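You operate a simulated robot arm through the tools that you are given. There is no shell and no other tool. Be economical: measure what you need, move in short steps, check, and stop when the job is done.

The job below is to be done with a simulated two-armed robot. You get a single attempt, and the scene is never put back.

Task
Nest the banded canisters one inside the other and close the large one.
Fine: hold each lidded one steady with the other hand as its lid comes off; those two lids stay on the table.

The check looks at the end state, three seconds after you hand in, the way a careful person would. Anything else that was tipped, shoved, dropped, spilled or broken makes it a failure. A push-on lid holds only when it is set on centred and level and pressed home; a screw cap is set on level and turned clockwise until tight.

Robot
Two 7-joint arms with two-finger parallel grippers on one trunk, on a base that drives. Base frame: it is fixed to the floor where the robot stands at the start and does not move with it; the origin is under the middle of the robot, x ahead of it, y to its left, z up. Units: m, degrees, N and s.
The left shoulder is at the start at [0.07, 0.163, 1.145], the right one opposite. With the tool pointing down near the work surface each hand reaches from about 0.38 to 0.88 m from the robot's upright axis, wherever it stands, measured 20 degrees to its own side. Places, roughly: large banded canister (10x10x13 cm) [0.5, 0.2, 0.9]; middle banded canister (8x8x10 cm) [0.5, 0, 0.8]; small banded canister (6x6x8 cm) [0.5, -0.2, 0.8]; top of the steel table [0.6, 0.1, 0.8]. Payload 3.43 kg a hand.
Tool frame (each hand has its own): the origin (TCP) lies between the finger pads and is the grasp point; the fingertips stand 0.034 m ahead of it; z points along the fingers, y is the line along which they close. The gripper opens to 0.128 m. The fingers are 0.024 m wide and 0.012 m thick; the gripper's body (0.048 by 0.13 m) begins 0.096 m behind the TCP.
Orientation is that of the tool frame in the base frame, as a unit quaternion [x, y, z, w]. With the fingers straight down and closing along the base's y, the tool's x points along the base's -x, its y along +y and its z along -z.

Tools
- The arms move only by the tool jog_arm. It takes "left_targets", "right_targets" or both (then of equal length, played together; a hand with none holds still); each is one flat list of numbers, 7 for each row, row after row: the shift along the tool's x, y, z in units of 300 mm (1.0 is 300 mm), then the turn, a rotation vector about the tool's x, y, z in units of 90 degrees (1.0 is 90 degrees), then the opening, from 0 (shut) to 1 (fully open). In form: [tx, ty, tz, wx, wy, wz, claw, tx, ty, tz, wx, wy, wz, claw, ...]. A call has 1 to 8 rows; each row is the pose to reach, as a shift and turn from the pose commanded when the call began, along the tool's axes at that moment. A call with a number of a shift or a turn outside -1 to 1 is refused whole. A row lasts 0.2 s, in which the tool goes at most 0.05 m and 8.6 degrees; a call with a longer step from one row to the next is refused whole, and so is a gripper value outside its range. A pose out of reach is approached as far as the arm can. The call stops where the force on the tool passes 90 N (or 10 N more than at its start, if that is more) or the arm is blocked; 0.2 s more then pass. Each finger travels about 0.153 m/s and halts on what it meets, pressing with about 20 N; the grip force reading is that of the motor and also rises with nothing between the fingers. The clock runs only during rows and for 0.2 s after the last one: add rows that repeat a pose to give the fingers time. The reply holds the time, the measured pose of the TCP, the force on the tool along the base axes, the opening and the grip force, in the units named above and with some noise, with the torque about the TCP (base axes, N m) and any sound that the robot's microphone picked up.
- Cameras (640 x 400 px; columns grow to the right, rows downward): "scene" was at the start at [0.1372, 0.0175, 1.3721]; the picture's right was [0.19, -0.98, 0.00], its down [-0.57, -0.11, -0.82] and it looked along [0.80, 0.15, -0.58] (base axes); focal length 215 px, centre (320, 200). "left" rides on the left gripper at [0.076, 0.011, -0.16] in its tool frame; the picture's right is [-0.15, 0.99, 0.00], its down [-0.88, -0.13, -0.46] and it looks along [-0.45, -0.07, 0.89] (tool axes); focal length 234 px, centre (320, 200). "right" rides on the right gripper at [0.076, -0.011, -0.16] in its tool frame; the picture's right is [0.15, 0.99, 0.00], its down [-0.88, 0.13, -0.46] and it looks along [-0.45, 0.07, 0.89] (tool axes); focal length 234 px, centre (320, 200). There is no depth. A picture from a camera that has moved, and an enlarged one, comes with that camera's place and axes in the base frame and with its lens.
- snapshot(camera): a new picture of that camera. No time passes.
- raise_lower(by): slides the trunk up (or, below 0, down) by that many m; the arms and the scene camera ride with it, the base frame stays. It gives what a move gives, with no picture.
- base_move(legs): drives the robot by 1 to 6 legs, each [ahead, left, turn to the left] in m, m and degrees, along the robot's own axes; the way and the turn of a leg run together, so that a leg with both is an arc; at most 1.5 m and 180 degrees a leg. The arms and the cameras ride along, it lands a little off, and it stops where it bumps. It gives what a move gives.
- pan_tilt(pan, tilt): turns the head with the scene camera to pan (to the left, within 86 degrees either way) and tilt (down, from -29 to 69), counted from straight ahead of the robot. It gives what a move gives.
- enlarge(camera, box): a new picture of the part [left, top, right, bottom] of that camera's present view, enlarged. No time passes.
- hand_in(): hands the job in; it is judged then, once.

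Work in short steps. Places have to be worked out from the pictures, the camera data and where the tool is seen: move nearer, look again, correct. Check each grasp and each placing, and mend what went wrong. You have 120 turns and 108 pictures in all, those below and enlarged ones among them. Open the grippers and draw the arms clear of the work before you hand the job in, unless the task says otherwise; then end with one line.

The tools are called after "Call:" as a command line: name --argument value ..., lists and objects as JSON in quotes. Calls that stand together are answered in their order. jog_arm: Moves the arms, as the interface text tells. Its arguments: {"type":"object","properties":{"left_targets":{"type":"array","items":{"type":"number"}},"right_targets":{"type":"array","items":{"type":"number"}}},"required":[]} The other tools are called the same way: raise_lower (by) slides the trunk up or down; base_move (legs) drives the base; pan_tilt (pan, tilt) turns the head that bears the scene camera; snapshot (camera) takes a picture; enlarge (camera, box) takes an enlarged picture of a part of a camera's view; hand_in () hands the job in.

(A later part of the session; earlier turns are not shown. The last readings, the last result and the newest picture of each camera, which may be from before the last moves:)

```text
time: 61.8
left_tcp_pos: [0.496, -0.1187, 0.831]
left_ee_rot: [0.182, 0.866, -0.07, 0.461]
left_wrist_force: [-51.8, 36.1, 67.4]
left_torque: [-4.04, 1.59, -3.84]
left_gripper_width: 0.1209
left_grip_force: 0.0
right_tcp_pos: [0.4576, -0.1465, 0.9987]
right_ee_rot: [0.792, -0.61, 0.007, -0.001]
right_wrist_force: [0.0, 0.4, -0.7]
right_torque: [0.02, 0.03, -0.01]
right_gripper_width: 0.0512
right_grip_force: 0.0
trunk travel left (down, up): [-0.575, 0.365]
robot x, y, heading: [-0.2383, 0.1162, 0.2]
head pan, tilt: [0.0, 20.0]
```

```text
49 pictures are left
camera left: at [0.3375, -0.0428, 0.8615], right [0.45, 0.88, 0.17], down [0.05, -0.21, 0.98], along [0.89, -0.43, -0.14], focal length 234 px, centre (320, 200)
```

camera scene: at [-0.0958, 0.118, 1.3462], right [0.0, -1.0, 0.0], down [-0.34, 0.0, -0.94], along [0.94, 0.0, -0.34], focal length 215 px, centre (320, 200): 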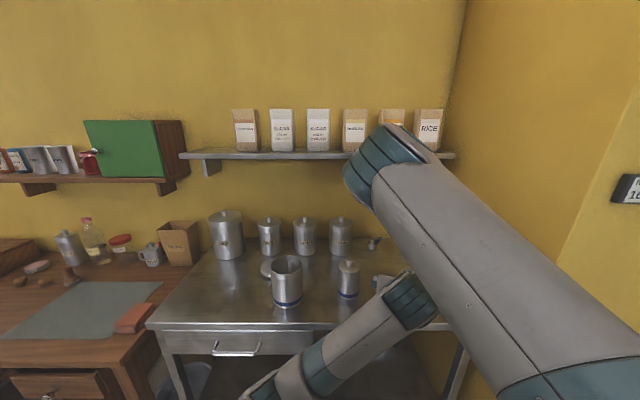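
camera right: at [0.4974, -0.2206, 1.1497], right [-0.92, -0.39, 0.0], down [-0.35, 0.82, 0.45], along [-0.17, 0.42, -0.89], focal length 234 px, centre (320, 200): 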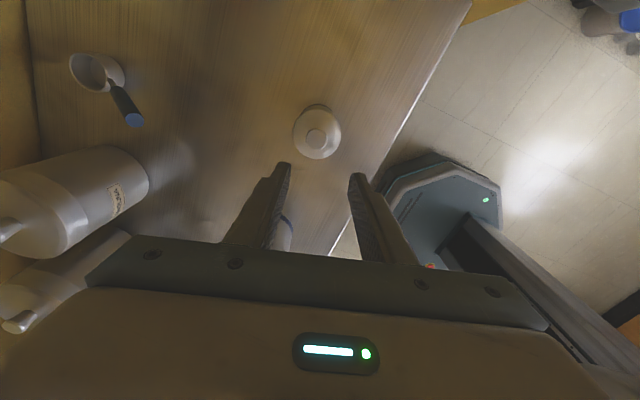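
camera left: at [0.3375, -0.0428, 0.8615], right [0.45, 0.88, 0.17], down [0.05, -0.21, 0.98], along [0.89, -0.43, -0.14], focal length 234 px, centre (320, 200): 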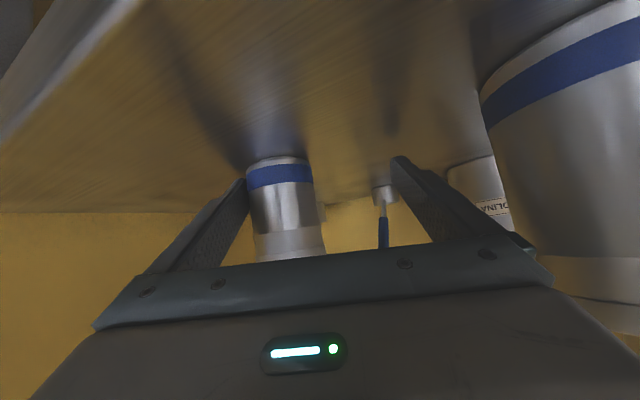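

Left reads about 88 N and sits 5 cm off to the side, so it is pressing on something. I'll look before moving.

Call:
snapshot --camera "scene"

Call:
snapshot --camera "right"

```text
48 pictures are left
camera scene: at [-0.1096, 0.1264, 1.3487], right [0.0, -1.0, 0.01], down [-0.33, -0.01, -0.94], along [0.94, 0.0, -0.33], focal length 215 px, centre (320, 200)
```

scene: 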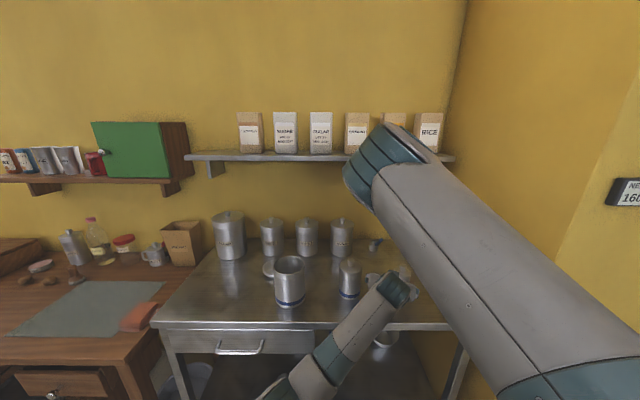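

```text
47 pictures are left
camera right: at [0.4863, -0.2145, 1.1588], right [-0.92, -0.39, -0.01], down [-0.36, 0.82, 0.45], along [-0.17, 0.41, -0.9], focal length 234 px, centre (320, 200)
```

right: 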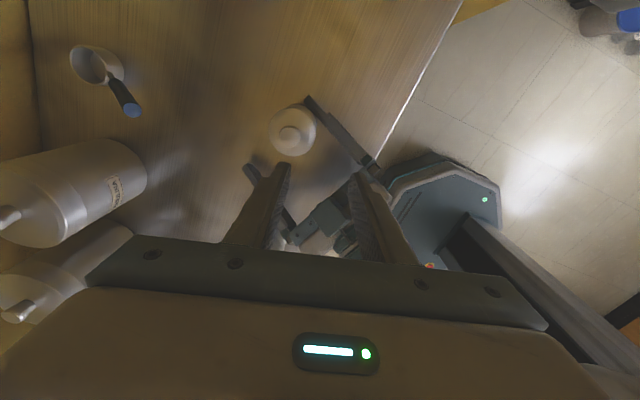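

The whole robot is rocking from that contact; most likely the left fingertips or forearm are pressing on the table. The small canister moved about 2 cm but stands. I'll back the left hand out and up.

Call:
jog_arm --left_targets '[-0.1, 0, -0.07, 0, 0, 0, 1, -0.13, 0, -0.2, 0, 0, 0, 1, -0.15, 0, -0.35, 0, 0, 0, 1, -0.15, 0, -0.35, 0, 0, 0, 1]'

Call:
snapshot --camera "right"

Call:
pan_tilt --pan -20 --tilt 50

Call:
snapshot --camera "scene"

```text
time: 63.0
left_tcp_pos: [0.4495, -0.1087, 0.9263]
left_ee_rot: [0.18, 0.869, -0.07, 0.455]
left_wrist_force: [1.1, 0.1, -0.1]
left_torque: [-0.01, -0.01, 0.01]
left_gripper_width: 0.1279
left_grip_force: 0.0
right_tcp_pos: [0.4682, -0.1526, 0.9898]
right_ee_rot: [0.791, -0.612, 0.001, 0.0]
right_wrist_force: [0.0, 0.5, 0.5]
right_torque: [0.02, -0.04, -0.01]
right_gripper_width: 0.0512
right_grip_force: 0.0
trunk travel left (down, up): [-0.575, 0.365]
robot x, y, heading: [-0.2386, 0.1191, 0.2]
head pan, tilt: [0.0, 20.0]
stopped in row 4 (left hand): the arm was blocked; the commanded pose is now the measured one
```

```text
46 pictures are left
camera right: at [0.4977, -0.2218, 1.1487], right [-0.92, -0.39, 0.0], down [-0.35, 0.82, 0.45], along [-0.18, 0.42, -0.89], focal length 234 px, centre (320, 200)
```

right: 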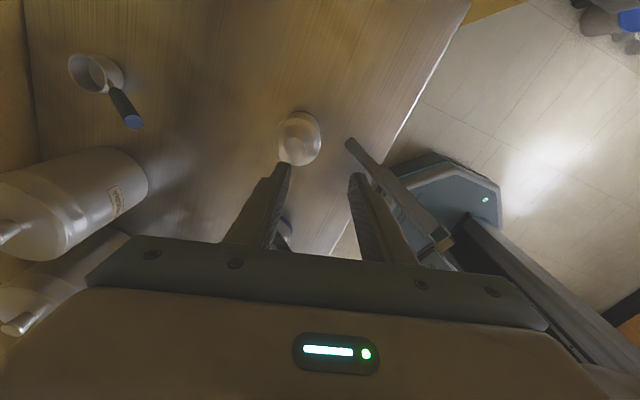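

```text
time: 63.9
left_tcp_pos: [0.4501, -0.1093, 0.9266]
left_ee_rot: [0.18, 0.869, -0.07, 0.455]
left_wrist_force: [0.5, -0.5, 0.3]
left_torque: [0.0, 0.03, 0.01]
left_gripper_width: 0.1281
left_grip_force: 0.1
right_tcp_pos: [0.4676, -0.153, 0.9898]
right_ee_rot: [0.791, -0.611, 0.001, 0.0]
right_wrist_force: [-0.4, 0.7, 0.2]
right_torque: [0.01, -0.02, 0.01]
right_gripper_width: 0.0512
right_grip_force: 0.1
trunk travel left (down, up): [-0.575, 0.365]
robot x, y, heading: [-0.2391, 0.1139, 0.2]
head pan, tilt: [-20.0, 50.0]
```

```text
45 pictures are left
camera scene: at [-0.1161, 0.0927, 1.3006], right [-0.34, -0.94, 0.0], down [-0.72, 0.26, -0.64], along [0.61, -0.22, -0.77], focal length 215 px, centre (320, 200)
```

scene: 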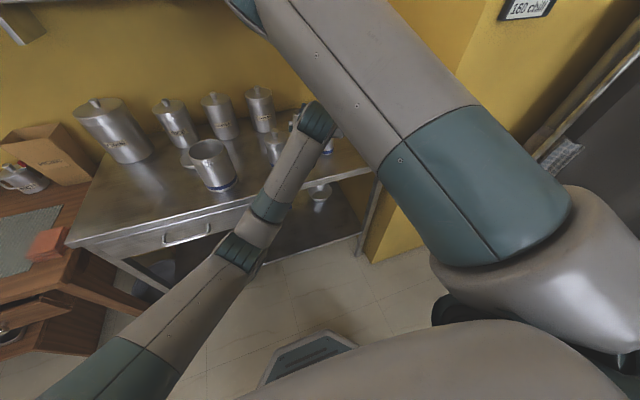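

Confirmed: the left arm is stretched low and its forearm meets the table edge. I'll withdraw it, then slide the base right so both arms reach the small canister more naturally, with a steeper left pitch.

Call:
jog_arm --left_targets '[-0.017, 0.013, -0.15, 0, 0, 0, 1, -0.035, 0.026, -0.3, 0, 0, 0, 1, -0.052, 0.038, -0.45, 0, 0, 0, 1, -0.069, 0.051, -0.593, 0, 0, 0, 1]'

Call:
jog_arm --right_targets '[0, 0, -0.13, 0, 0, 0, 0.4, 0, 0, -0.26, 0, 0, 0, 0.4]'

Call:
base_move --legs '[[0, -0.12, 0]]'

Call:
snapshot --camera "scene"

```text
time: 64.9
left_tcp_pos: [0.3538, -0.039, 1.0212]
left_ee_rot: [0.176, 0.872, -0.053, 0.454]
left_wrist_force: [-0.1, 0.6, -0.2]
left_torque: [0.02, -0.02, 0.01]
left_gripper_width: 0.128
left_grip_force: 0.0
left hand out of reach, approached as far as the arm can: row 4
right_tcp_pos: [0.4674, -0.1542, 0.9902]
right_ee_rot: [0.792, -0.61, 0.002, 0.0]
right_wrist_force: [0.1, 0.1, 0.1]
right_torque: [0.01, -0.02, 0.04]
right_gripper_width: 0.0515
right_grip_force: 0.0
trunk travel left (down, up): [-0.575, 0.365]
robot x, y, heading: [-0.2377, 0.1179, 0.3]
head pan, tilt: [-20.0, 50.0]
```

```text
time: 65.5
left_tcp_pos: [0.3537, -0.0381, 1.0254]
left_ee_rot: [0.174, 0.871, -0.054, 0.456]
left_wrist_force: [0.3, -0.5, -0.3]
left_torque: [0.0, 0.0, 0.0]
left_gripper_width: 0.1281
left_grip_force: 0.0
right_tcp_pos: [0.4668, -0.1585, 1.0671]
right_ee_rot: [0.79, -0.613, 0.001, -0.002]
right_wrist_force: [0.1, -0.7, 0.6]
right_torque: [0.01, -0.01, -0.02]
right_gripper_width: 0.0509
right_grip_force: 0.0
trunk travel left (down, up): [-0.575, 0.365]
robot x, y, heading: [-0.2391, 0.1185, 0.1]
head pan, tilt: [-20.0, 50.0]
```

```text
time: 66.7
left_tcp_pos: [0.356, -0.158, 1.0285]
left_ee_rot: [0.174, 0.871, -0.054, 0.456]
left_wrist_force: [0.1, -0.1, -0.2]
left_torque: [-0.02, -0.01, 0.03]
left_gripper_width: 0.128
left_grip_force: 0.0
right_tcp_pos: [0.4682, -0.2758, 1.0664]
right_ee_rot: [0.79, -0.614, 0.0, 0.0]
right_wrist_force: [0.0, -0.2, 0.2]
right_torque: [0.01, -0.02, -0.01]
right_gripper_width: 0.0511
right_grip_force: 0.1
trunk travel left (down, up): [-0.575, 0.365]
robot x, y, heading: [-0.2414, -0.0002, 0.4]
head pan, tilt: [-20.0, 50.0]
```

```text
44 pictures are left
camera scene: at [-0.1159, -0.0262, 1.3006], right [-0.34, -0.94, 0.0], down [-0.72, 0.26, -0.64], along [0.6, -0.22, -0.77], focal length 215 px, centre (320, 200)
```

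scene: 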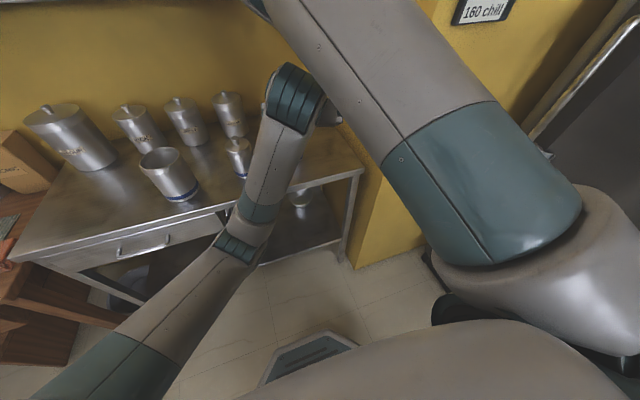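

The numbers point to a left fingertip meeting the table at about 0.80 after the arm drifted at a joint limit (too far to its right). With the base further right, the left arm gets the posture that worked on the middle canister. I'll move both hands there first.

Call:
jog_arm --left_targets '[0.037, 0.12, -0.043, 0, 0, 0, 1, 0.073, 0.24, -0.086, 0, 0, 0, 1, 0.11, 0.36, -0.13, 0, 0, 0, 1, 0.146, 0.48, -0.173, 0, 0, 0, 1, 0.183, 0.604, -0.216, 0, 0, 0, 1]' --right_targets '[-0.072, -0.029, 0, 0, 0, 0, 0.4, -0.144, -0.057, 0, 0, 0, 0, 0.4, -0.216, -0.086, 0, 0, 0, 0, 0.4, -0.288, -0.114, 0, 0, 0, 0, 0.4, -0.36, -0.143, 0, 0, 0, 0, 0.4]'

Call:
base_move --legs '[[0, -0.06, 0]]'

Call:
snapshot --camera "scene"

Call:
snapshot --camera "left"

```text
time: 68.1
left_tcp_pos: [0.3887, 0.0744, 0.9799]
left_ee_rot: [0.166, 0.874, 0.003, 0.458]
left_wrist_force: [-0.3, 0.1, -0.6]
left_torque: [0.0, 0.0, 0.01]
left_gripper_width: 0.1279
left_grip_force: 0.0
left hand out of reach, approached as far as the arm can: row 1, 2, 3, 4, 5
right_tcp_pos: [0.4828, -0.1809, 1.0299]
right_ee_rot: [0.779, -0.626, -0.026, 0.012]
right_wrist_force: [0.4, -0.4, -0.3]
right_torque: [0.01, -0.03, -0.02]
right_gripper_width: 0.0515
right_grip_force: 0.1
trunk travel left (down, up): [-0.575, 0.365]
robot x, y, heading: [-0.2322, 0.001, 0.4]
head pan, tilt: [-20.0, 50.0]
stopped in row 5 (left hand): the arm was blocked; the commanded pose is now the measured one
```

```text
time: 69.1
left_tcp_pos: [0.3875, 0.0156, 0.98]
left_ee_rot: [0.166, 0.874, 0.003, 0.456]
left_wrist_force: [0.0, -0.1, -0.4]
left_torque: [0.03, -0.01, 0.02]
left_gripper_width: 0.1279
left_grip_force: 0.0
right_tcp_pos: [0.4831, -0.2401, 1.0302]
right_ee_rot: [0.779, -0.626, -0.027, 0.011]
right_wrist_force: [0.4, -1.1, 0.7]
right_torque: [0.09, -0.01, 0.01]
right_gripper_width: 0.0515
right_grip_force: 0.0
trunk travel left (down, up): [-0.575, 0.365]
robot x, y, heading: [-0.2388, -0.0594, 0.3]
head pan, tilt: [-20.0, 50.0]
```

```text
43 pictures are left
camera scene: at [-0.1156, -0.0861, 1.3005], right [-0.34, -0.94, 0.0], down [-0.72, 0.26, -0.64], along [0.6, -0.22, -0.77], focal length 215 px, centre (320, 200)
```

scene: 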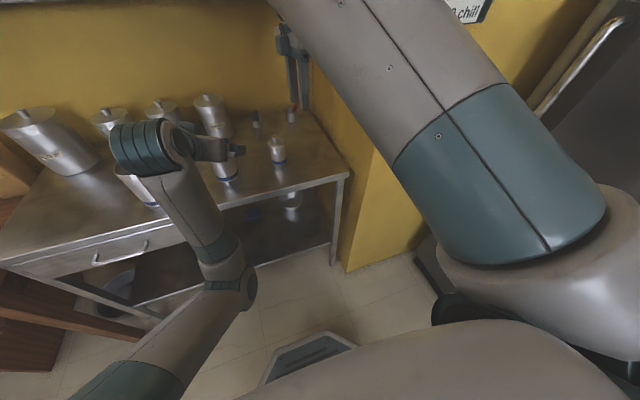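

```text
42 pictures are left
camera left: at [0.2232, 0.0718, 1.0148], right [0.36, 0.89, 0.27], down [0.06, -0.31, 0.95], along [0.93, -0.32, -0.17], focal length 234 px, centre (320, 200)
```

left: 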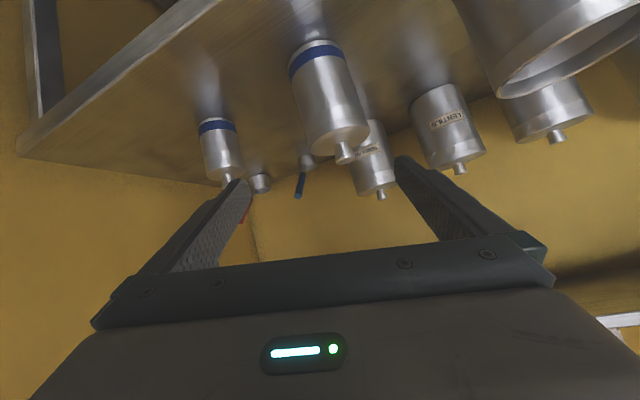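

The left elbow has swung under and inward. I'll return the left hand toward its starting posture (tool down, up and to the left) to restore its elbow.

Call:
jog_arm --left_targets '[-0.037, 0.076, -0.044, 0, 0.087, -0.032, 1, -0.074, 0.151, -0.088, 0.001, 0.174, -0.063, 1, -0.11, 0.227, -0.132, 0.002, 0.261, -0.095, 1, -0.147, 0.303, -0.176, 0.002, 0.348, -0.126, 1, -0.184, 0.379, -0.22, 0.003, 0.435, -0.158, 1, -0.221, 0.454, -0.264, 0.003, 0.522, -0.189, 1, -0.258, 0.53, -0.308, 0.004, 0.609, -0.221, 1, -0.258, 0.53, -0.308, 0.004, 0.609, -0.221, 1]'

Call:
snapshot --camera "scene"

```text
time: 70.9
left_tcp_pos: [0.493, 0.1955, 1.1156]
left_ee_rot: [0.013, 0.999, 0.0, 0.035]
left_wrist_force: [0.0, -0.3, -0.3]
left_torque: [0.0, -0.02, 0.01]
left_gripper_width: 0.1279
left_grip_force: 0.0
left hand out of reach, approached as far as the arm can: row 1, 2, 3, 4, 5, 6, 7, 8
right_tcp_pos: [0.4813, -0.2394, 1.0309]
right_ee_rot: [0.779, -0.626, -0.026, 0.011]
right_wrist_force: [-0.9, -0.1, 0.1]
right_torque: [0.04, 0.01, 0.02]
right_gripper_width: 0.0511
right_grip_force: 0.0
trunk travel left (down, up): [-0.575, 0.365]
robot x, y, heading: [-0.2365, -0.0601, 0.4]
head pan, tilt: [-20.0, 50.0]
```

```text
41 pictures are left
camera scene: at [-0.1168, -0.0853, 1.3007], right [-0.34, -0.94, 0.0], down [-0.72, 0.26, -0.64], along [0.61, -0.22, -0.77], focal length 215 px, centre (320, 200)
```

scene: 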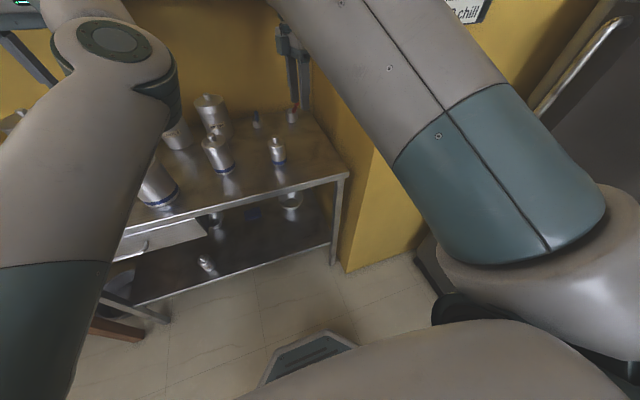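

The left arm is up with its elbow slightly inward. I'll use the mirrored trick: yaw the left hand clockwise to swing its elbow outward.

Call:
jog_arm --left_targets '[0, 0, 0, 0, 0, 0.09, 1, 0, 0, 0, 0, 0, 0.18, 1, 0, 0, 0, 0, 0, 0.27, 1, 0, 0, 0, 0, 0, 0.36, 1, 0, 0, 0, 0, 0, 0.45, 1, 0, 0, 0, 0, 0, 0.54, 1, 0, 0, 0, 0, 0, 0.63, 1, 0, 0, 0, 0, 0, 0.72, 1]'

Call:
pan_tilt --pan 0 --tilt 20

Call:
snapshot --camera "scene"

```text
time: 72.7
left_tcp_pos: [0.4968, 0.1973, 1.1158]
left_ee_rot: [0.547, 0.836, 0.019, 0.03]
left_wrist_force: [0.7, -0.1, 0.1]
left_torque: [0.01, 0.0, -0.02]
left_gripper_width: 0.1281
left_grip_force: 0.1
left hand out of reach, approached as far as the arm can: row 8
right_tcp_pos: [0.4819, -0.2392, 1.0295]
right_ee_rot: [0.78, -0.626, -0.026, 0.012]
right_wrist_force: [0.2, -0.3, 0.0]
right_torque: [-0.01, -0.02, 0.0]
right_gripper_width: 0.0513
right_grip_force: 0.0
trunk travel left (down, up): [-0.575, 0.365]
robot x, y, heading: [-0.2391, -0.0626, 0.1]
head pan, tilt: [-20.0, 50.0]
```

```text
time: 73.7
left_tcp_pos: [0.4956, 0.1971, 1.1159]
left_ee_rot: [0.545, 0.837, 0.019, 0.031]
left_wrist_force: [0.3, 0.3, -0.6]
left_torque: [0.04, 0.02, -0.02]
left_gripper_width: 0.1278
left_grip_force: 0.1
right_tcp_pos: [0.4831, -0.2404, 1.0306]
right_ee_rot: [0.779, -0.626, -0.025, 0.012]
right_wrist_force: [-0.4, 0.2, 0.2]
right_torque: [-0.04, -0.02, -0.03]
right_gripper_width: 0.0512
right_grip_force: 0.1
trunk travel left (down, up): [-0.575, 0.365]
robot x, y, heading: [-0.2384, -0.0571, 0.3]
head pan, tilt: [0.0, 20.0]
```

```text
40 pictures are left
camera scene: at [-0.0949, -0.0584, 1.346], right [0.0, -1.0, 0.0], down [-0.34, 0.0, -0.94], along [0.94, 0.0, -0.34], focal length 215 px, centre (320, 200)
```

scene: 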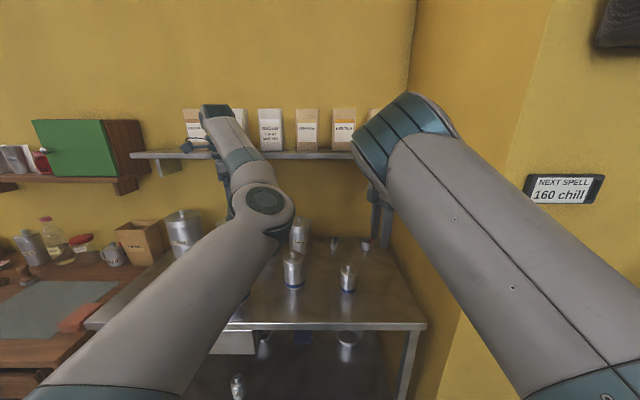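

I'll mirror the move that fixed the right arm: pull the left hand back, up and to the left while yawing on.

Call:
jog_arm --left_targets '[0.09, 0.029, -0.085, 0, 0, 0.063, 1, 0.18, 0.058, -0.17, 0, 0, 0.126, 1, 0.27, 0.087, -0.254, 0, 0, 0.19, 1, 0.36, 0.115, -0.338, 0, 0, 0.253, 1, 0.45, 0.144, -0.423, 0, 0, 0.316, 1, 0.54, 0.173, -0.507, 0, 0, 0.38, 1, 0.54, 0.173, -0.507, 0, 0, 0.38, 1]'

Call:
snapshot --camera "scene"

```text
time: 75.3
left_tcp_pos: [0.4667, 0.3648, 1.2665]
left_ee_rot: [0.768, 0.639, 0.028, 0.023]
left_wrist_force: [0.6, -0.7, 0.1]
left_torque: [0.03, 0.03, -0.02]
left_gripper_width: 0.128
left_grip_force: 0.0
right_tcp_pos: [0.4829, -0.2413, 1.0289]
right_ee_rot: [0.779, -0.626, -0.026, 0.012]
right_wrist_force: [-0.6, -0.8, -0.2]
right_torque: [0.04, 0.02, -0.01]
right_gripper_width: 0.051
right_grip_force: 0.0
trunk travel left (down, up): [-0.575, 0.365]
robot x, y, heading: [-0.2392, -0.061, 0.3]
head pan, tilt: [0.0, 20.0]
```

```text
39 pictures are left
camera scene: at [-0.0941, -0.0599, 1.346], right [0.0, -1.0, 0.0], down [-0.34, 0.0, -0.94], along [0.94, 0.0, -0.34], focal length 215 px, centre (320, 200)
```

scene: 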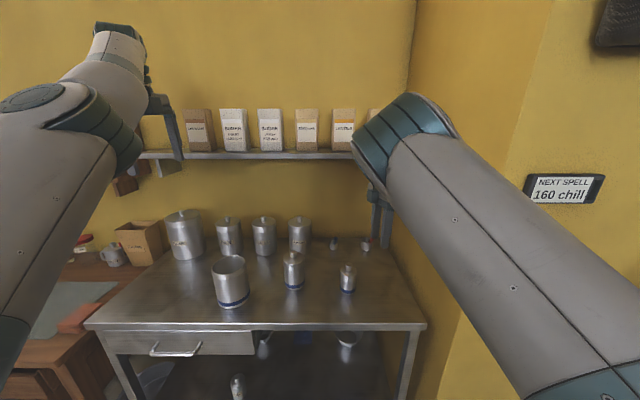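

The left elbow is now out. I'll bring the left hand in from the left side, pitched 45° and yawed so its fingers clear the middle canister, and stop short to look.

Call:
jog_arm --left_targets '[-0.123, -0.011, 0.075, -0.022, -0.06, -0.053, 1, -0.246, -0.023, 0.15, -0.0435, -0.12, -0.105, 1, -0.369, -0.034, 0.226, -0.065, -0.18, -0.158, 1, -0.492, -0.045, 0.302, -0.087, -0.24, -0.21, 1, -0.615, -0.057, 0.377, -0.109, -0.3, -0.263, 1, -0.738, -0.068, 0.453, -0.13, -0.36, -0.316, 1, -0.861, -0.08, 0.529, -0.152, -0.42, -0.368, 1, -0.983, -0.091, 0.605, -0.174, -0.479, -0.421, 1]'

Call:
snapshot --camera "left"

Call:
snapshot --camera "scene"

```text
time: 76.7
left_tcp_pos: [0.4104, 0.1664, 1.0026]
left_ee_rot: [0.526, 0.804, -0.186, 0.208]
left_wrist_force: [0.3, 0.2, -0.3]
left_torque: [-0.02, 0.04, 0.0]
left_gripper_width: 0.1282
left_grip_force: 0.0
right_tcp_pos: [0.4848, -0.2426, 1.0276]
right_ee_rot: [0.779, -0.626, -0.027, 0.012]
right_wrist_force: [-0.1, -0.9, -0.9]
right_torque: [0.01, 0.05, 0.03]
right_gripper_width: 0.0514
right_grip_force: 0.0
trunk travel left (down, up): [-0.575, 0.365]
robot x, y, heading: [-0.2379, -0.0585, 0.3]
head pan, tilt: [0.0, 20.0]
stopped in row 7 (left hand): the arm was blocked; the commanded pose is now the measured one
```

```text
38 pictures are left
camera left: at [0.3704, 0.3126, 1.097], right [0.96, 0.26, 0.0], down [0.13, -0.49, 0.86], along [0.22, -0.83, -0.51], focal length 234 px, centre (320, 200)
```

left: 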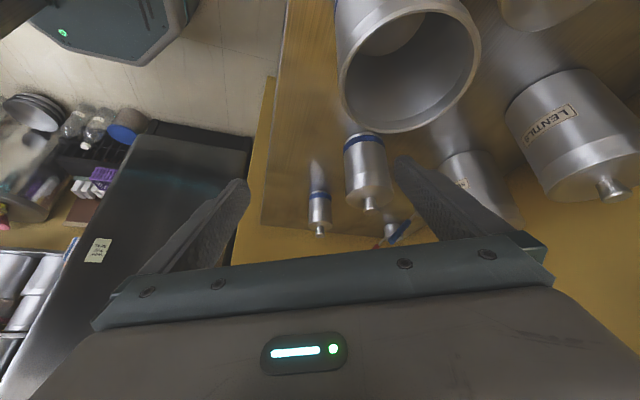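

```text
37 pictures are left
camera scene: at [-0.0925, -0.0598, 1.3457], right [0.0, -1.0, 0.0], down [-0.34, 0.0, -0.94], along [0.94, 0.0, -0.34], focal length 215 px, centre (320, 200)
```

scene: 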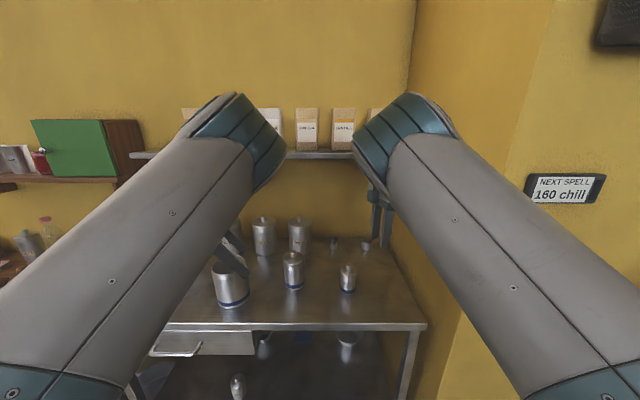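

The left arm is now the mirror of the right: elbow up and inward, and it cannot pitch further. The posture that pitched well came from raising the hand high and close in with tool down, then pitching while lowering. I'll go back up and left first.

Call:
jog_arm --left_targets '[-0.006, 0.034, -0.141, 0, 0.051, 0, 1, -0.012, 0.069, -0.281, 0, 0.102, 0, 1, -0.018, 0.103, -0.422, 0, 0.153, 0, 1, -0.025, 0.137, -0.563, 0, 0.203, 0, 1, -0.031, 0.171, -0.704, 0, 0.254, 0, 1, -0.037, 0.206, -0.844, 0, 0.305, 0, 1, -0.043, 0.24, -0.985, 0, 0.356, 0, 1, -0.043, 0.24, -0.985, 0, 0.356, 0, 1]'

Call:
snapshot --camera "scene"

```text
time: 78.5
left_tcp_pos: [0.4363, 0.3365, 1.255]
left_ee_rot: [0.557, 0.83, -0.033, -0.021]
left_wrist_force: [0.0, -0.8, 0.3]
left_torque: [0.07, 0.04, 0.0]
left_gripper_width: 0.1277
left_grip_force: 0.1
right_tcp_pos: [0.4834, -0.2387, 1.0298]
right_ee_rot: [0.779, -0.626, -0.025, 0.013]
right_wrist_force: [0.1, -0.6, -0.6]
right_torque: [0.02, 0.0, 0.05]
right_gripper_width: 0.0513
right_grip_force: 0.1
trunk travel left (down, up): [-0.575, 0.365]
robot x, y, heading: [-0.2396, -0.0566, 0.2]
head pan, tilt: [0.0, 20.0]
```

```text
36 pictures are left
camera scene: at [-0.0948, -0.0592, 1.3461], right [0.0, -1.0, 0.0], down [-0.34, 0.0, -0.94], along [0.94, 0.0, -0.34], focal length 215 px, centre (320, 200)
```

scene: 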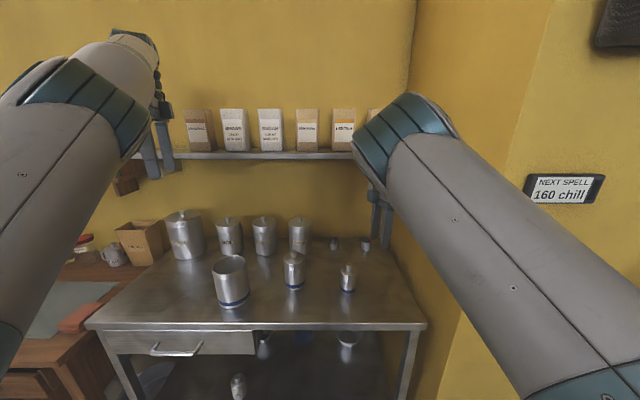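

The elbow is out again. I'll go higher and closer in while unwinding the yaw, which should keep the elbow low and out.

Call:
jog_arm --left_targets '[0, -0.06, -0.1, 0, 0, 0, 1, -0.01, -0.12, -0.2, 0, 0, 0, 1, -0.02, -0.2, -0.32, 0, 0, -0.09, 1, -0.03, -0.28, -0.42, 0, 0, -0.18, 1, -0.03, -0.37, -0.5, 0, 0, -0.27, 1, -0.03, -0.37, -0.5, 0, 0, -0.36, 1, -0.03, -0.37, -0.5, 0, 0, -0.45, 1, -0.03, -0.37, -0.5, 0, 0, -0.54, 1]'

Call:
snapshot --camera "scene"

```text
time: 80.3
left_tcp_pos: [0.3254, 0.2903, 1.3718]
left_ee_rot: [0.165, 0.986, -0.021, -0.03]
left_wrist_force: [0.6, -0.5, -0.2]
left_torque: [-0.03, 0.0, 0.02]
left_gripper_width: 0.128
left_grip_force: 0.0
left hand out of reach, approached as far as the arm can: row 2, 3, 4, 5, 6, 7, 8
right_tcp_pos: [0.4821, -0.2388, 1.0305]
right_ee_rot: [0.78, -0.626, -0.026, 0.012]
right_wrist_force: [-0.8, 0.1, -1.2]
right_torque: [0.0, 0.0, 0.01]
right_gripper_width: 0.051
right_grip_force: 0.1
trunk travel left (down, up): [-0.575, 0.365]
robot x, y, heading: [-0.2409, -0.0589, 0.3]
head pan, tilt: [0.0, 20.0]
```

```text
35 pictures are left
camera scene: at [-0.0956, -0.0579, 1.3462], right [0.0, -1.0, 0.0], down [-0.34, 0.0, -0.94], along [0.94, 0.0, -0.34], focal length 215 px, centre (320, 200)
```

scene: 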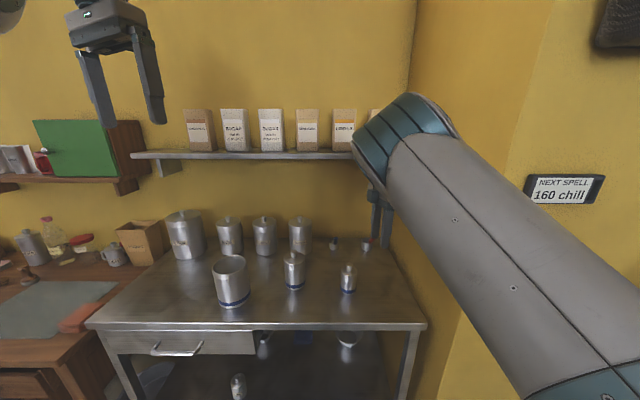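

The left hand is high with its elbow out of sight on the left. Now I'll lower it toward the front of the table while pitching forward, as before.

Call:
jog_arm --left_targets '[-0.03, -0.082, 0.121, 0, -0.069, 0, 1, -0.061, -0.164, 0.242, 0, -0.139, 0, 1, -0.091, -0.246, 0.363, 0, -0.208, 0, 1, -0.122, -0.329, 0.484, 0, -0.278, 0, 1, -0.152, -0.411, 0.604, 0, -0.347, 0, 1, -0.182, -0.493, 0.725, 0, -0.416, 0, 1, -0.213, -0.575, 0.846, 0, -0.486, 0, 1, -0.243, -0.657, 0.967, 0, -0.555, 0, 1]'

Call:
snapshot --camera "scene"

Call:
snapshot --camera "left"

```text
time: 82.1
left_tcp_pos: [0.311, 0.1883, 1.0969]
left_ee_rot: [0.121, 0.901, -0.118, 0.4]
left_wrist_force: [0.1, -0.7, -0.4]
left_torque: [-0.02, -0.01, -0.03]
left_gripper_width: 0.1281
left_grip_force: 0.0
left hand out of reach, approached as far as the arm can: row 5, 6, 7, 8
right_tcp_pos: [0.4842, -0.237, 1.0299]
right_ee_rot: [0.78, -0.625, -0.025, 0.014]
right_wrist_force: [-0.2, 0.9, -0.2]
right_torque: [-0.03, 0.03, -0.01]
right_gripper_width: 0.0512
right_grip_force: 0.1
trunk travel left (down, up): [-0.575, 0.365]
robot x, y, heading: [-0.2388, -0.0609, 0.2]
head pan, tilt: [0.0, 20.0]
```

```text
34 pictures are left
camera scene: at [-0.0935, -0.0564, 1.3459], right [0.0, -1.0, 0.0], down [-0.34, 0.0, -0.94], along [0.94, 0.0, -0.34], focal length 215 px, centre (320, 200)
```

scene: 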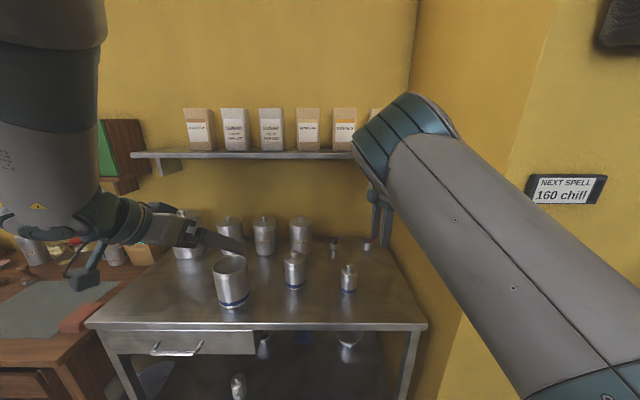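

```text
33 pictures are left
camera left: at [0.1524, 0.2583, 1.1443], right [0.41, 0.91, -0.01], down [0.22, -0.09, 0.97], along [0.89, -0.4, -0.23], focal length 234 px, centre (320, 200)
```

left: 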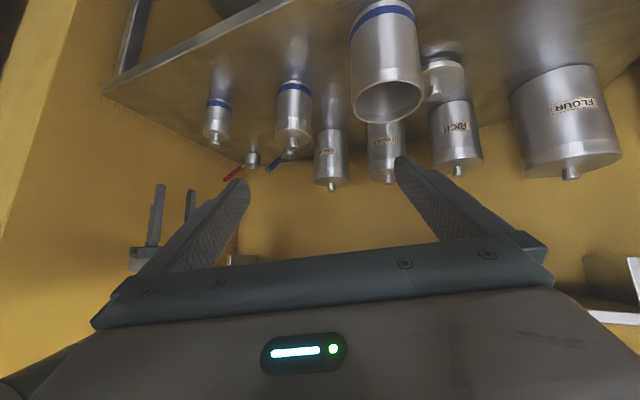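

The left arm now comes down from a high, outward elbow, which looks even better: clear of the table and able to pitch. I place the small canister near (0.498, -0.155), and I'll move the left hand to a pre-grasp in front of it and level its roll.

Call:
jog_arm --left_targets '[0.013, -0.1, 0.097, 0, 0, 0.012, 1, 0.026, -0.203, 0.195, 0, 0, 0.025, 1, 0.039, -0.305, 0.292, 0, 0, 0.037, 1, 0.053, -0.406, 0.39, 0, 0, 0.049, 1, 0.066, -0.508, 0.487, 0, 0, 0.061, 1, 0.079, -0.609, 0.584, 0, 0, 0.074, 1, 0.092, -0.711, 0.682, 0, 0, 0.086, 1, 0.105, -0.812, 0.779, 0, 0, 0.098, 1]'

Call:
snapshot --camera "left"

Call:
snapshot --camera "scene"

```text
time: 83.9
left_tcp_pos: [0.386, 0.1901, 0.924]
left_ee_rot: [0.185, 0.896, -0.074, 0.397]
left_wrist_force: [-0.2, -0.8, -0.1]
left_torque: [-0.03, 0.04, -0.01]
left_gripper_width: 0.1283
left_grip_force: 0.1
left hand out of reach, approached as far as the arm can: row 1, 2, 3, 4, 5, 6, 7, 8
right_tcp_pos: [0.4844, -0.2393, 1.0284]
right_ee_rot: [0.779, -0.627, -0.027, 0.012]
right_wrist_force: [0.4, 0.4, -0.1]
right_torque: [0.03, 0.01, 0.01]
right_gripper_width: 0.051
right_grip_force: 0.1
trunk travel left (down, up): [-0.575, 0.365]
robot x, y, heading: [-0.2383, -0.0568, -0.1]
head pan, tilt: [0.0, 20.0]
```

```text
32 pictures are left
camera left: at [0.2335, 0.2675, 0.9775], right [0.48, 0.87, 0.12], down [0.18, -0.23, 0.96], along [0.86, -0.43, -0.27], focal length 234 px, centre (320, 200)
```

left: 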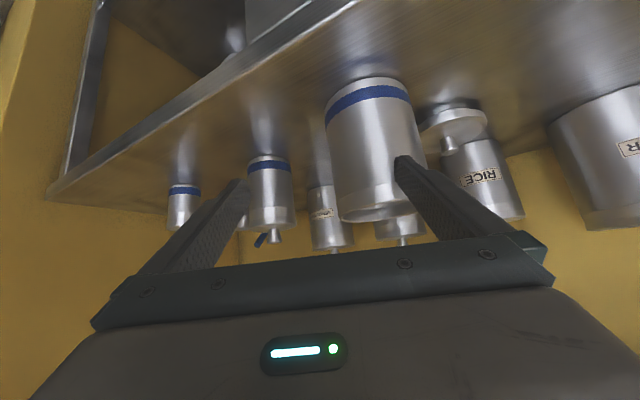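

```text
31 pictures are left
camera scene: at [-0.0939, -0.0582, 1.3459], right [0.0, -1.0, 0.0], down [-0.34, 0.0, -0.94], along [0.94, 0.0, -0.34], focal length 215 px, centre (320, 200)
```

scene: 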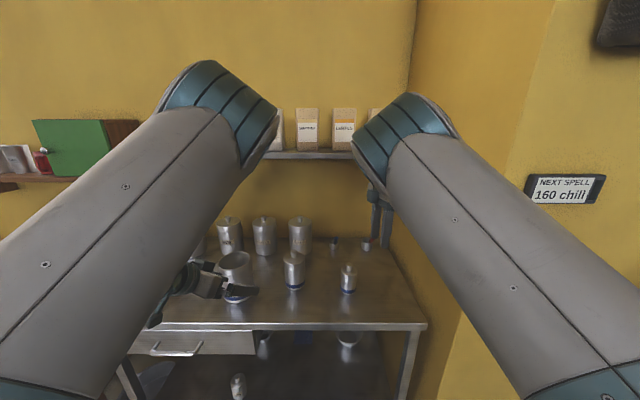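

It can't come further right in this posture. I'll return to the high outer-left pose, then bend the elbow outward by lowering while yawing further clockwise instead of back.

Call:
jog_arm --left_targets '[-0.1, 0.077, -0.098, 0.026, 0.0625, 0.057, 1, -0.2, 0.154, -0.196, 0.053, 0.125, 0.114, 1, -0.302, 0.231, -0.294, 0.079, 0.1875, 0.171, 1, -0.403, 0.308, -0.392, 0.105, 0.25, 0.228, 1, -0.504, 0.386, -0.491, 0.132, 0.3125, 0.286, 1, -0.604, 0.463, -0.589, 0.158, 0.375, 0.343, 1, -0.705, 0.54, -0.687, 0.185, 0.4375, 0.4, 1, -0.806, 0.617, -0.785, 0.211, 0.5, 0.457, 1]'

Call:
jog_arm --left_targets '[0, 0, -0.05, 0, 0, 0.09, 1, 0, 0, -0.05, 0, 0, 0.18, 1, 0, 0, 0, 0, 0, 0.27, 1, 0, 0, 0.1, 0, 0, 0.36, 1, 0, 0, 0.2, 0, 0, 0.45, 1, 0, 0, 0.3, 0, 0, 0.54, 1, 0, 0, 0.4, 0, 0, 0.6, 1, 0, 0, 0.5, 0, 0, 0.65, 1]'

Call:
snapshot --camera "scene"

```text
time: 85.7
left_tcp_pos: [0.4489, 0.335, 1.2722]
left_ee_rot: [0.566, 0.824, 0.019, -0.013]
left_wrist_force: [-0.9, 0.7, 0.6]
left_torque: [-0.05, -0.07, -0.04]
left_gripper_width: 0.1282
left_grip_force: 0.1
right_tcp_pos: [0.4816, -0.2353, 1.0321]
right_ee_rot: [0.779, -0.626, -0.025, 0.013]
right_wrist_force: [-0.3, 1.0, 0.5]
right_torque: [-0.09, -0.01, -0.01]
right_gripper_width: 0.0511
right_grip_force: 0.1
trunk travel left (down, up): [-0.575, 0.365]
robot x, y, heading: [-0.2398, -0.059, 0.1]
head pan, tilt: [0.0, 20.0]
```

```text
time: 87.5
left_tcp_pos: [0.45, 0.3375, 1.124]
left_ee_rot: [0.898, 0.44, 0.013, -0.02]
left_wrist_force: [0.0, 0.3, -0.6]
left_torque: [-0.02, -0.01, 0.01]
left_gripper_width: 0.128
left_grip_force: 0.1
left hand out of reach, approached as far as the arm can: row 1
right_tcp_pos: [0.4821, -0.2391, 1.0312]
right_ee_rot: [0.779, -0.626, -0.025, 0.012]
right_wrist_force: [-0.6, -0.1, -0.3]
right_torque: [-0.03, -0.06, -0.01]
right_gripper_width: 0.0512
right_grip_force: 0.0
trunk travel left (down, up): [-0.575, 0.365]
robot x, y, heading: [-0.2373, -0.0555, 0.4]
head pan, tilt: [0.0, 20.0]
```

```text
30 pictures are left
camera scene: at [-0.0973, -0.0576, 1.3464], right [0.0, -1.0, 0.0], down [-0.34, 0.0, -0.94], along [0.94, 0.0, -0.34], focal length 215 px, centre (320, 200)
```

scene: 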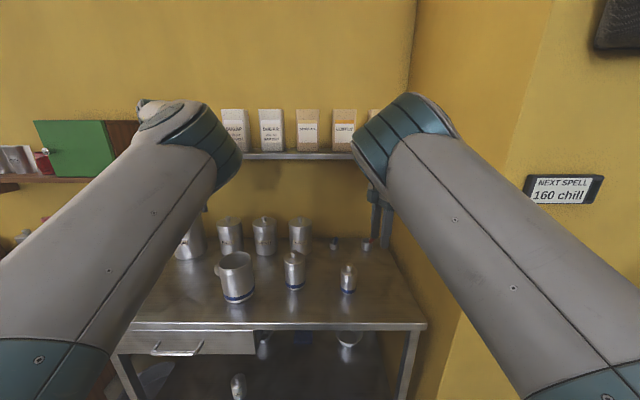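

The left elbow keeps its inward bend when low. Since the left wrist can stay outward, I'll try a different hold: come at the middle canister from the left, steeply (50° below horizontal), passing above the large canister's rim.

Call:
jog_arm --left_targets '[-0.041, 0.054, 0.03, -0.021, -0.061, -0.058, 1, -0.082, 0.108, 0.061, -0.042, -0.122, -0.116, 1, -0.123, 0.162, 0.091, -0.063, -0.183, -0.174, 1, -0.163, 0.216, 0.122, -0.084, -0.245, -0.231, 1, -0.204, 0.27, 0.152, -0.105, -0.306, -0.289, 1, -0.245, 0.324, 0.183, -0.126, -0.367, -0.347, 1, -0.286, 0.378, 0.213, -0.147, -0.428, -0.405, 1, -0.286, 0.378, 0.213, -0.147, -0.428, -0.405, 1]'

Call:
snapshot --camera "left"

```text
time: 89.3
left_tcp_pos: [0.4879, 0.2041, 1.0534]
left_ee_rot: [0.667, 0.672, -0.225, 0.228]
left_wrist_force: [-0.1, -0.8, 0.4]
left_torque: [0.0, 0.01, -0.03]
left_gripper_width: 0.1282
left_grip_force: 0.0
right_tcp_pos: [0.482, -0.2386, 1.0301]
right_ee_rot: [0.78, -0.626, -0.026, 0.011]
right_wrist_force: [0.2, 0.1, 0.4]
right_torque: [-0.01, 0.0, 0.0]
right_gripper_width: 0.0511
right_grip_force: 0.0
trunk travel left (down, up): [-0.575, 0.365]
robot x, y, heading: [-0.2401, -0.06, 0.1]
head pan, tilt: [0.0, 20.0]
```

```text
29 pictures are left
camera left: at [0.4973, 0.3616, 1.1354], right [0.99, -0.11, 0.09], down [-0.13, -0.42, 0.9], along [-0.06, -0.9, -0.43], focal length 234 px, centre (320, 200)
```

left: 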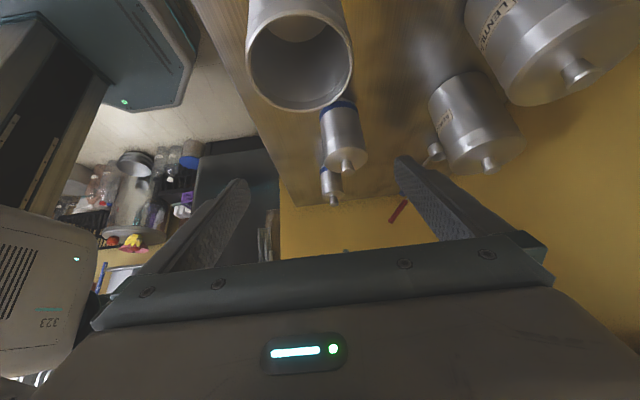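

This posture works with no reach warnings. The scene and this view agree the middle canister is now near (0.521, 0.036), having been nudged earlier. I'll align with it and advance partway along the tool axis.

Call:
jog_arm --left_targets '[-0.01, 0.06, 0.1, 0, 0, 0, 1, -0.02, 0.11, 0.22, 0, 0, 0, 1, -0.033, 0.11, 0.36, 0, 0, 0, 1, -0.033, 0.11, 0.5, 0, 0, 0, 1]'

Call:
snapshot --camera "left"

```text
time: 90.3
left_tcp_pos: [0.524, 0.1048, 0.9391]
left_ee_rot: [0.668, 0.672, -0.224, 0.227]
left_wrist_force: [0.0, -0.1, 0.4]
left_torque: [-0.04, 0.03, -0.02]
left_gripper_width: 0.128
left_grip_force: 0.0
right_tcp_pos: [0.4835, -0.2394, 1.0306]
right_ee_rot: [0.779, -0.626, -0.027, 0.012]
right_wrist_force: [-0.7, -0.5, -0.5]
right_torque: [0.0, 0.02, 0.02]
right_gripper_width: 0.0509
right_grip_force: 0.1
trunk travel left (down, up): [-0.575, 0.365]
robot x, y, heading: [-0.24, -0.0598, 0.3]
head pan, tilt: [0.0, 20.0]
```

```text
28 pictures are left
camera left: at [0.5323, 0.2626, 1.0213], right [0.99, -0.11, 0.09], down [-0.13, -0.43, 0.9], along [-0.06, -0.9, -0.44], focal length 234 px, centre (320, 200)
```

left: 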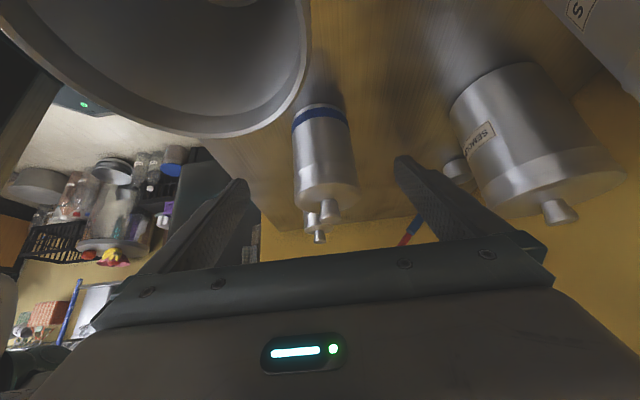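

The hand camera would pass very close to the large canister's rim. I'll yaw the hand about 20° more so it comes from the back-left, clear of the rim, staying at this height.

Call:
jog_arm --left_targets '[0, 0.03, 0, 0.05, 0, 0.06, 1, -0.008, 0.067, 0.006, 0.095, 0, 0.12, 1, -0.016, 0.067, 0.012, 0.135, 0, 0.176, 1, -0.016, 0.067, 0.012, 0.135, 0, 0.176, 1]'

Call:
snapshot --camera "left"

```text
time: 91.3
left_tcp_pos: [0.5437, 0.0994, 0.9387]
left_ee_rot: [0.775, 0.545, -0.262, 0.184]
left_wrist_force: [0.8, 0.2, -0.1]
left_torque: [-0.01, 0.02, 0.0]
left_gripper_width: 0.1279
left_grip_force: 0.0
right_tcp_pos: [0.4836, -0.239, 1.0298]
right_ee_rot: [0.778, -0.627, -0.027, 0.011]
right_wrist_force: [-0.4, -0.5, 0.6]
right_torque: [0.01, -0.03, 0.0]
right_gripper_width: 0.0514
right_grip_force: 0.1
trunk travel left (down, up): [-0.575, 0.365]
robot x, y, heading: [-0.2394, -0.0595, 0.3]
head pan, tilt: [0.0, 20.0]
```

```text
27 pictures are left
camera left: at [0.605, 0.2434, 1.0216], right [0.89, -0.44, 0.09], down [-0.27, -0.36, 0.9], along [-0.36, -0.82, -0.44], focal length 234 px, centre (320, 200)
```

left: 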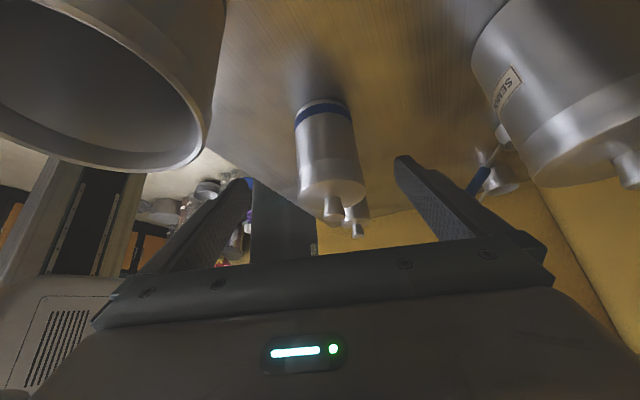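

The canister is centred within a few millimetres and the hand clears the rim. I'll advance to the grasp and close on the body.

Call:
jog_arm --left_targets '[0, 0.017, 0.12, 0, 0, 0, 1, 0, 0.017, 0.24, 0, 0, 0, 1, 0, 0.017, 0.365, 0, 0, 0, 1, 0, 0.017, 0.365, 0, 0, 0, 0.8, 0, 0.017, 0.365, 0, 0, 0, 0.6, 0, 0.017, 0.365, 0, 0, 0, 0.45, 0, 0.017, 0.365, 0, 0, 0, 0.4]'

Call:
snapshot --camera "left"

```text
time: 92.9
left_tcp_pos: [0.5251, 0.0353, 0.8513]
left_ee_rot: [0.774, 0.546, -0.261, 0.184]
left_wrist_force: [-0.6, 0.7, 1.4]
left_torque: [-0.04, 0.06, -0.01]
left_gripper_width: 0.0707
left_grip_force: 19.8
right_tcp_pos: [0.4813, -0.2386, 1.0306]
right_ee_rot: [0.78, -0.626, -0.026, 0.012]
right_wrist_force: [-0.4, 0.7, 0.7]
right_torque: [0.01, 0.0, -0.01]
right_gripper_width: 0.051
right_grip_force: 0.1
trunk travel left (down, up): [-0.575, 0.365]
robot x, y, heading: [-0.2398, -0.0628, -0.1]
head pan, tilt: [0.0, 20.0]
```

```text
26 pictures are left
camera left: at [0.5868, 0.1802, 0.934], right [0.89, -0.44, 0.09], down [-0.27, -0.36, 0.9], along [-0.36, -0.82, -0.44], focal length 234 px, centre (320, 200)
```

left: 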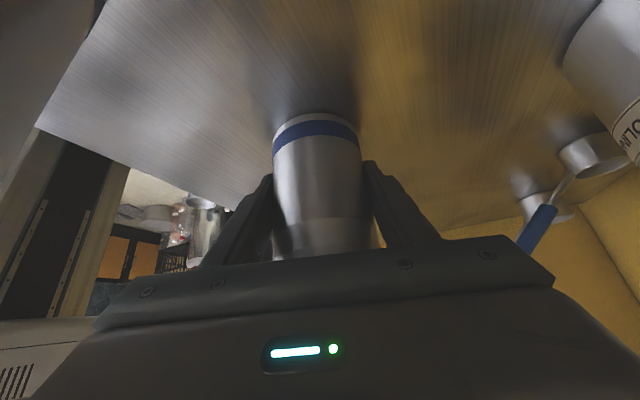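

The middle canister is gripped (7.1 cm, 20 N) in a workable posture. Now I'll bring the right hand over its knob and see how far it reaches.

Call:
jog_arm --right_targets '[-0.12, -0.046, -0.067, 0.005, 0.002, 0, 0.4, -0.24, -0.093, -0.067, 0.01, 0.005, 0, 0.4, -0.36, -0.139, -0.067, 0.015, 0.008, 0, 0.4, -0.49, -0.186, -0.067, 0.02, 0.01, 0, 0.4, -0.61, -0.232, -0.067, 0.025, 0.012, 0, 0.4, -0.73, -0.279, -0.067, 0.03, 0.015, 0, 0.4, -0.85, -0.325, -0.067, 0.033, 0.0165, 0, 0.4]'

Call:
snapshot --camera "scene"

```text
time: 94.5
left_tcp_pos: [0.5252, 0.0358, 0.8521]
left_ee_rot: [0.775, 0.546, -0.261, 0.184]
left_wrist_force: [-0.8, 1.4, 0.9]
left_torque: [-0.02, -0.05, 0.05]
left_gripper_width: 0.0705
left_grip_force: 20.2
right_tcp_pos: [0.5104, 0.0023, 1.045]
right_ee_rot: [0.779, -0.627, 0.0, 0.001]
right_wrist_force: [1.2, -0.5, 0.1]
right_torque: [0.01, 0.0, 0.0]
right_gripper_width: 0.0513
right_grip_force: 0.1
right hand out of reach, approached as far as the arm can: row 2, 3, 4, 5, 7
trunk travel left (down, up): [-0.575, 0.365]
robot x, y, heading: [-0.2394, -0.0563, 0.6]
head pan, tilt: [0.0, 20.0]
```

```text
25 pictures are left
camera scene: at [-0.0956, -0.0581, 1.3462], right [0.0, -1.0, 0.0], down [-0.34, 0.0, -0.94], along [0.94, 0.0, -0.34], focal length 215 px, centre (320, 200)
```

scene: 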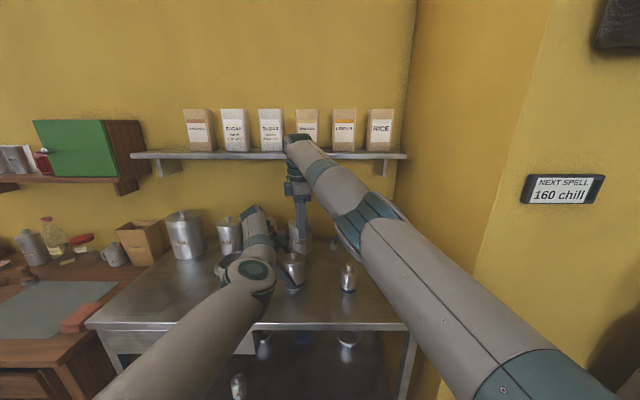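

It came within about 3 cm of the knob and the right elbow is out. I'll close the gap and lower a little to look.

Call:
jog_arm --right_targets '[-0.048, -0.031, 0.03, 0, 0, 0, 0.4, -0.096, -0.062, 0.08, 0, 0, 0, 0.4, -0.096, -0.062, 0.17, 0, 0, 0, 0.4, -0.096, -0.062, 0.17, 0, 0, 0, 0.4]'

Call:
snapshot --camera "right"

```text
time: 95.5
left_tcp_pos: [0.524, 0.0358, 0.8511]
left_ee_rot: [0.774, 0.547, -0.262, 0.184]
left_wrist_force: [-0.1, 0.4, 1.0]
left_torque: [-0.01, -0.08, 0.0]
left_gripper_width: 0.0705
left_grip_force: 19.8
right_tcp_pos: [0.516, 0.0018, 1.0272]
right_ee_rot: [0.78, -0.626, 0.0, 0.002]
right_wrist_force: [1.1, 0.0, -0.1]
right_torque: [0.0, 0.01, -0.05]
right_gripper_width: 0.0513
right_grip_force: 0.2
right hand out of reach, approached as far as the arm can: row 1, 2, 3, 4
trunk travel left (down, up): [-0.575, 0.365]
robot x, y, heading: [-0.2414, -0.0576, 0.3]
head pan, tilt: [0.0, 20.0]
```

```text
24 pictures are left
camera right: at [0.5431, -0.0679, 1.1862], right [-0.93, -0.36, 0.0], down [-0.32, 0.83, 0.45], along [-0.16, 0.42, -0.89], focal length 234 px, centre (320, 200)
```

right: 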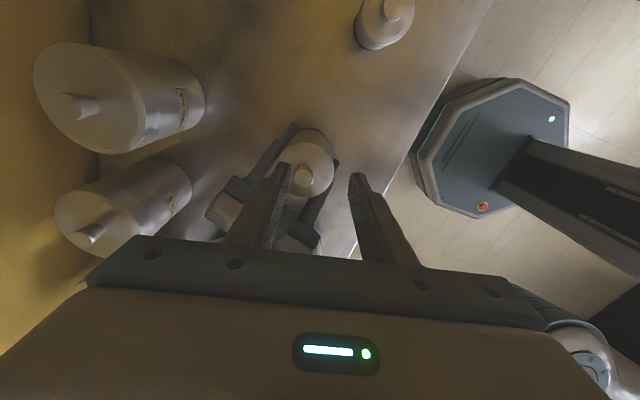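

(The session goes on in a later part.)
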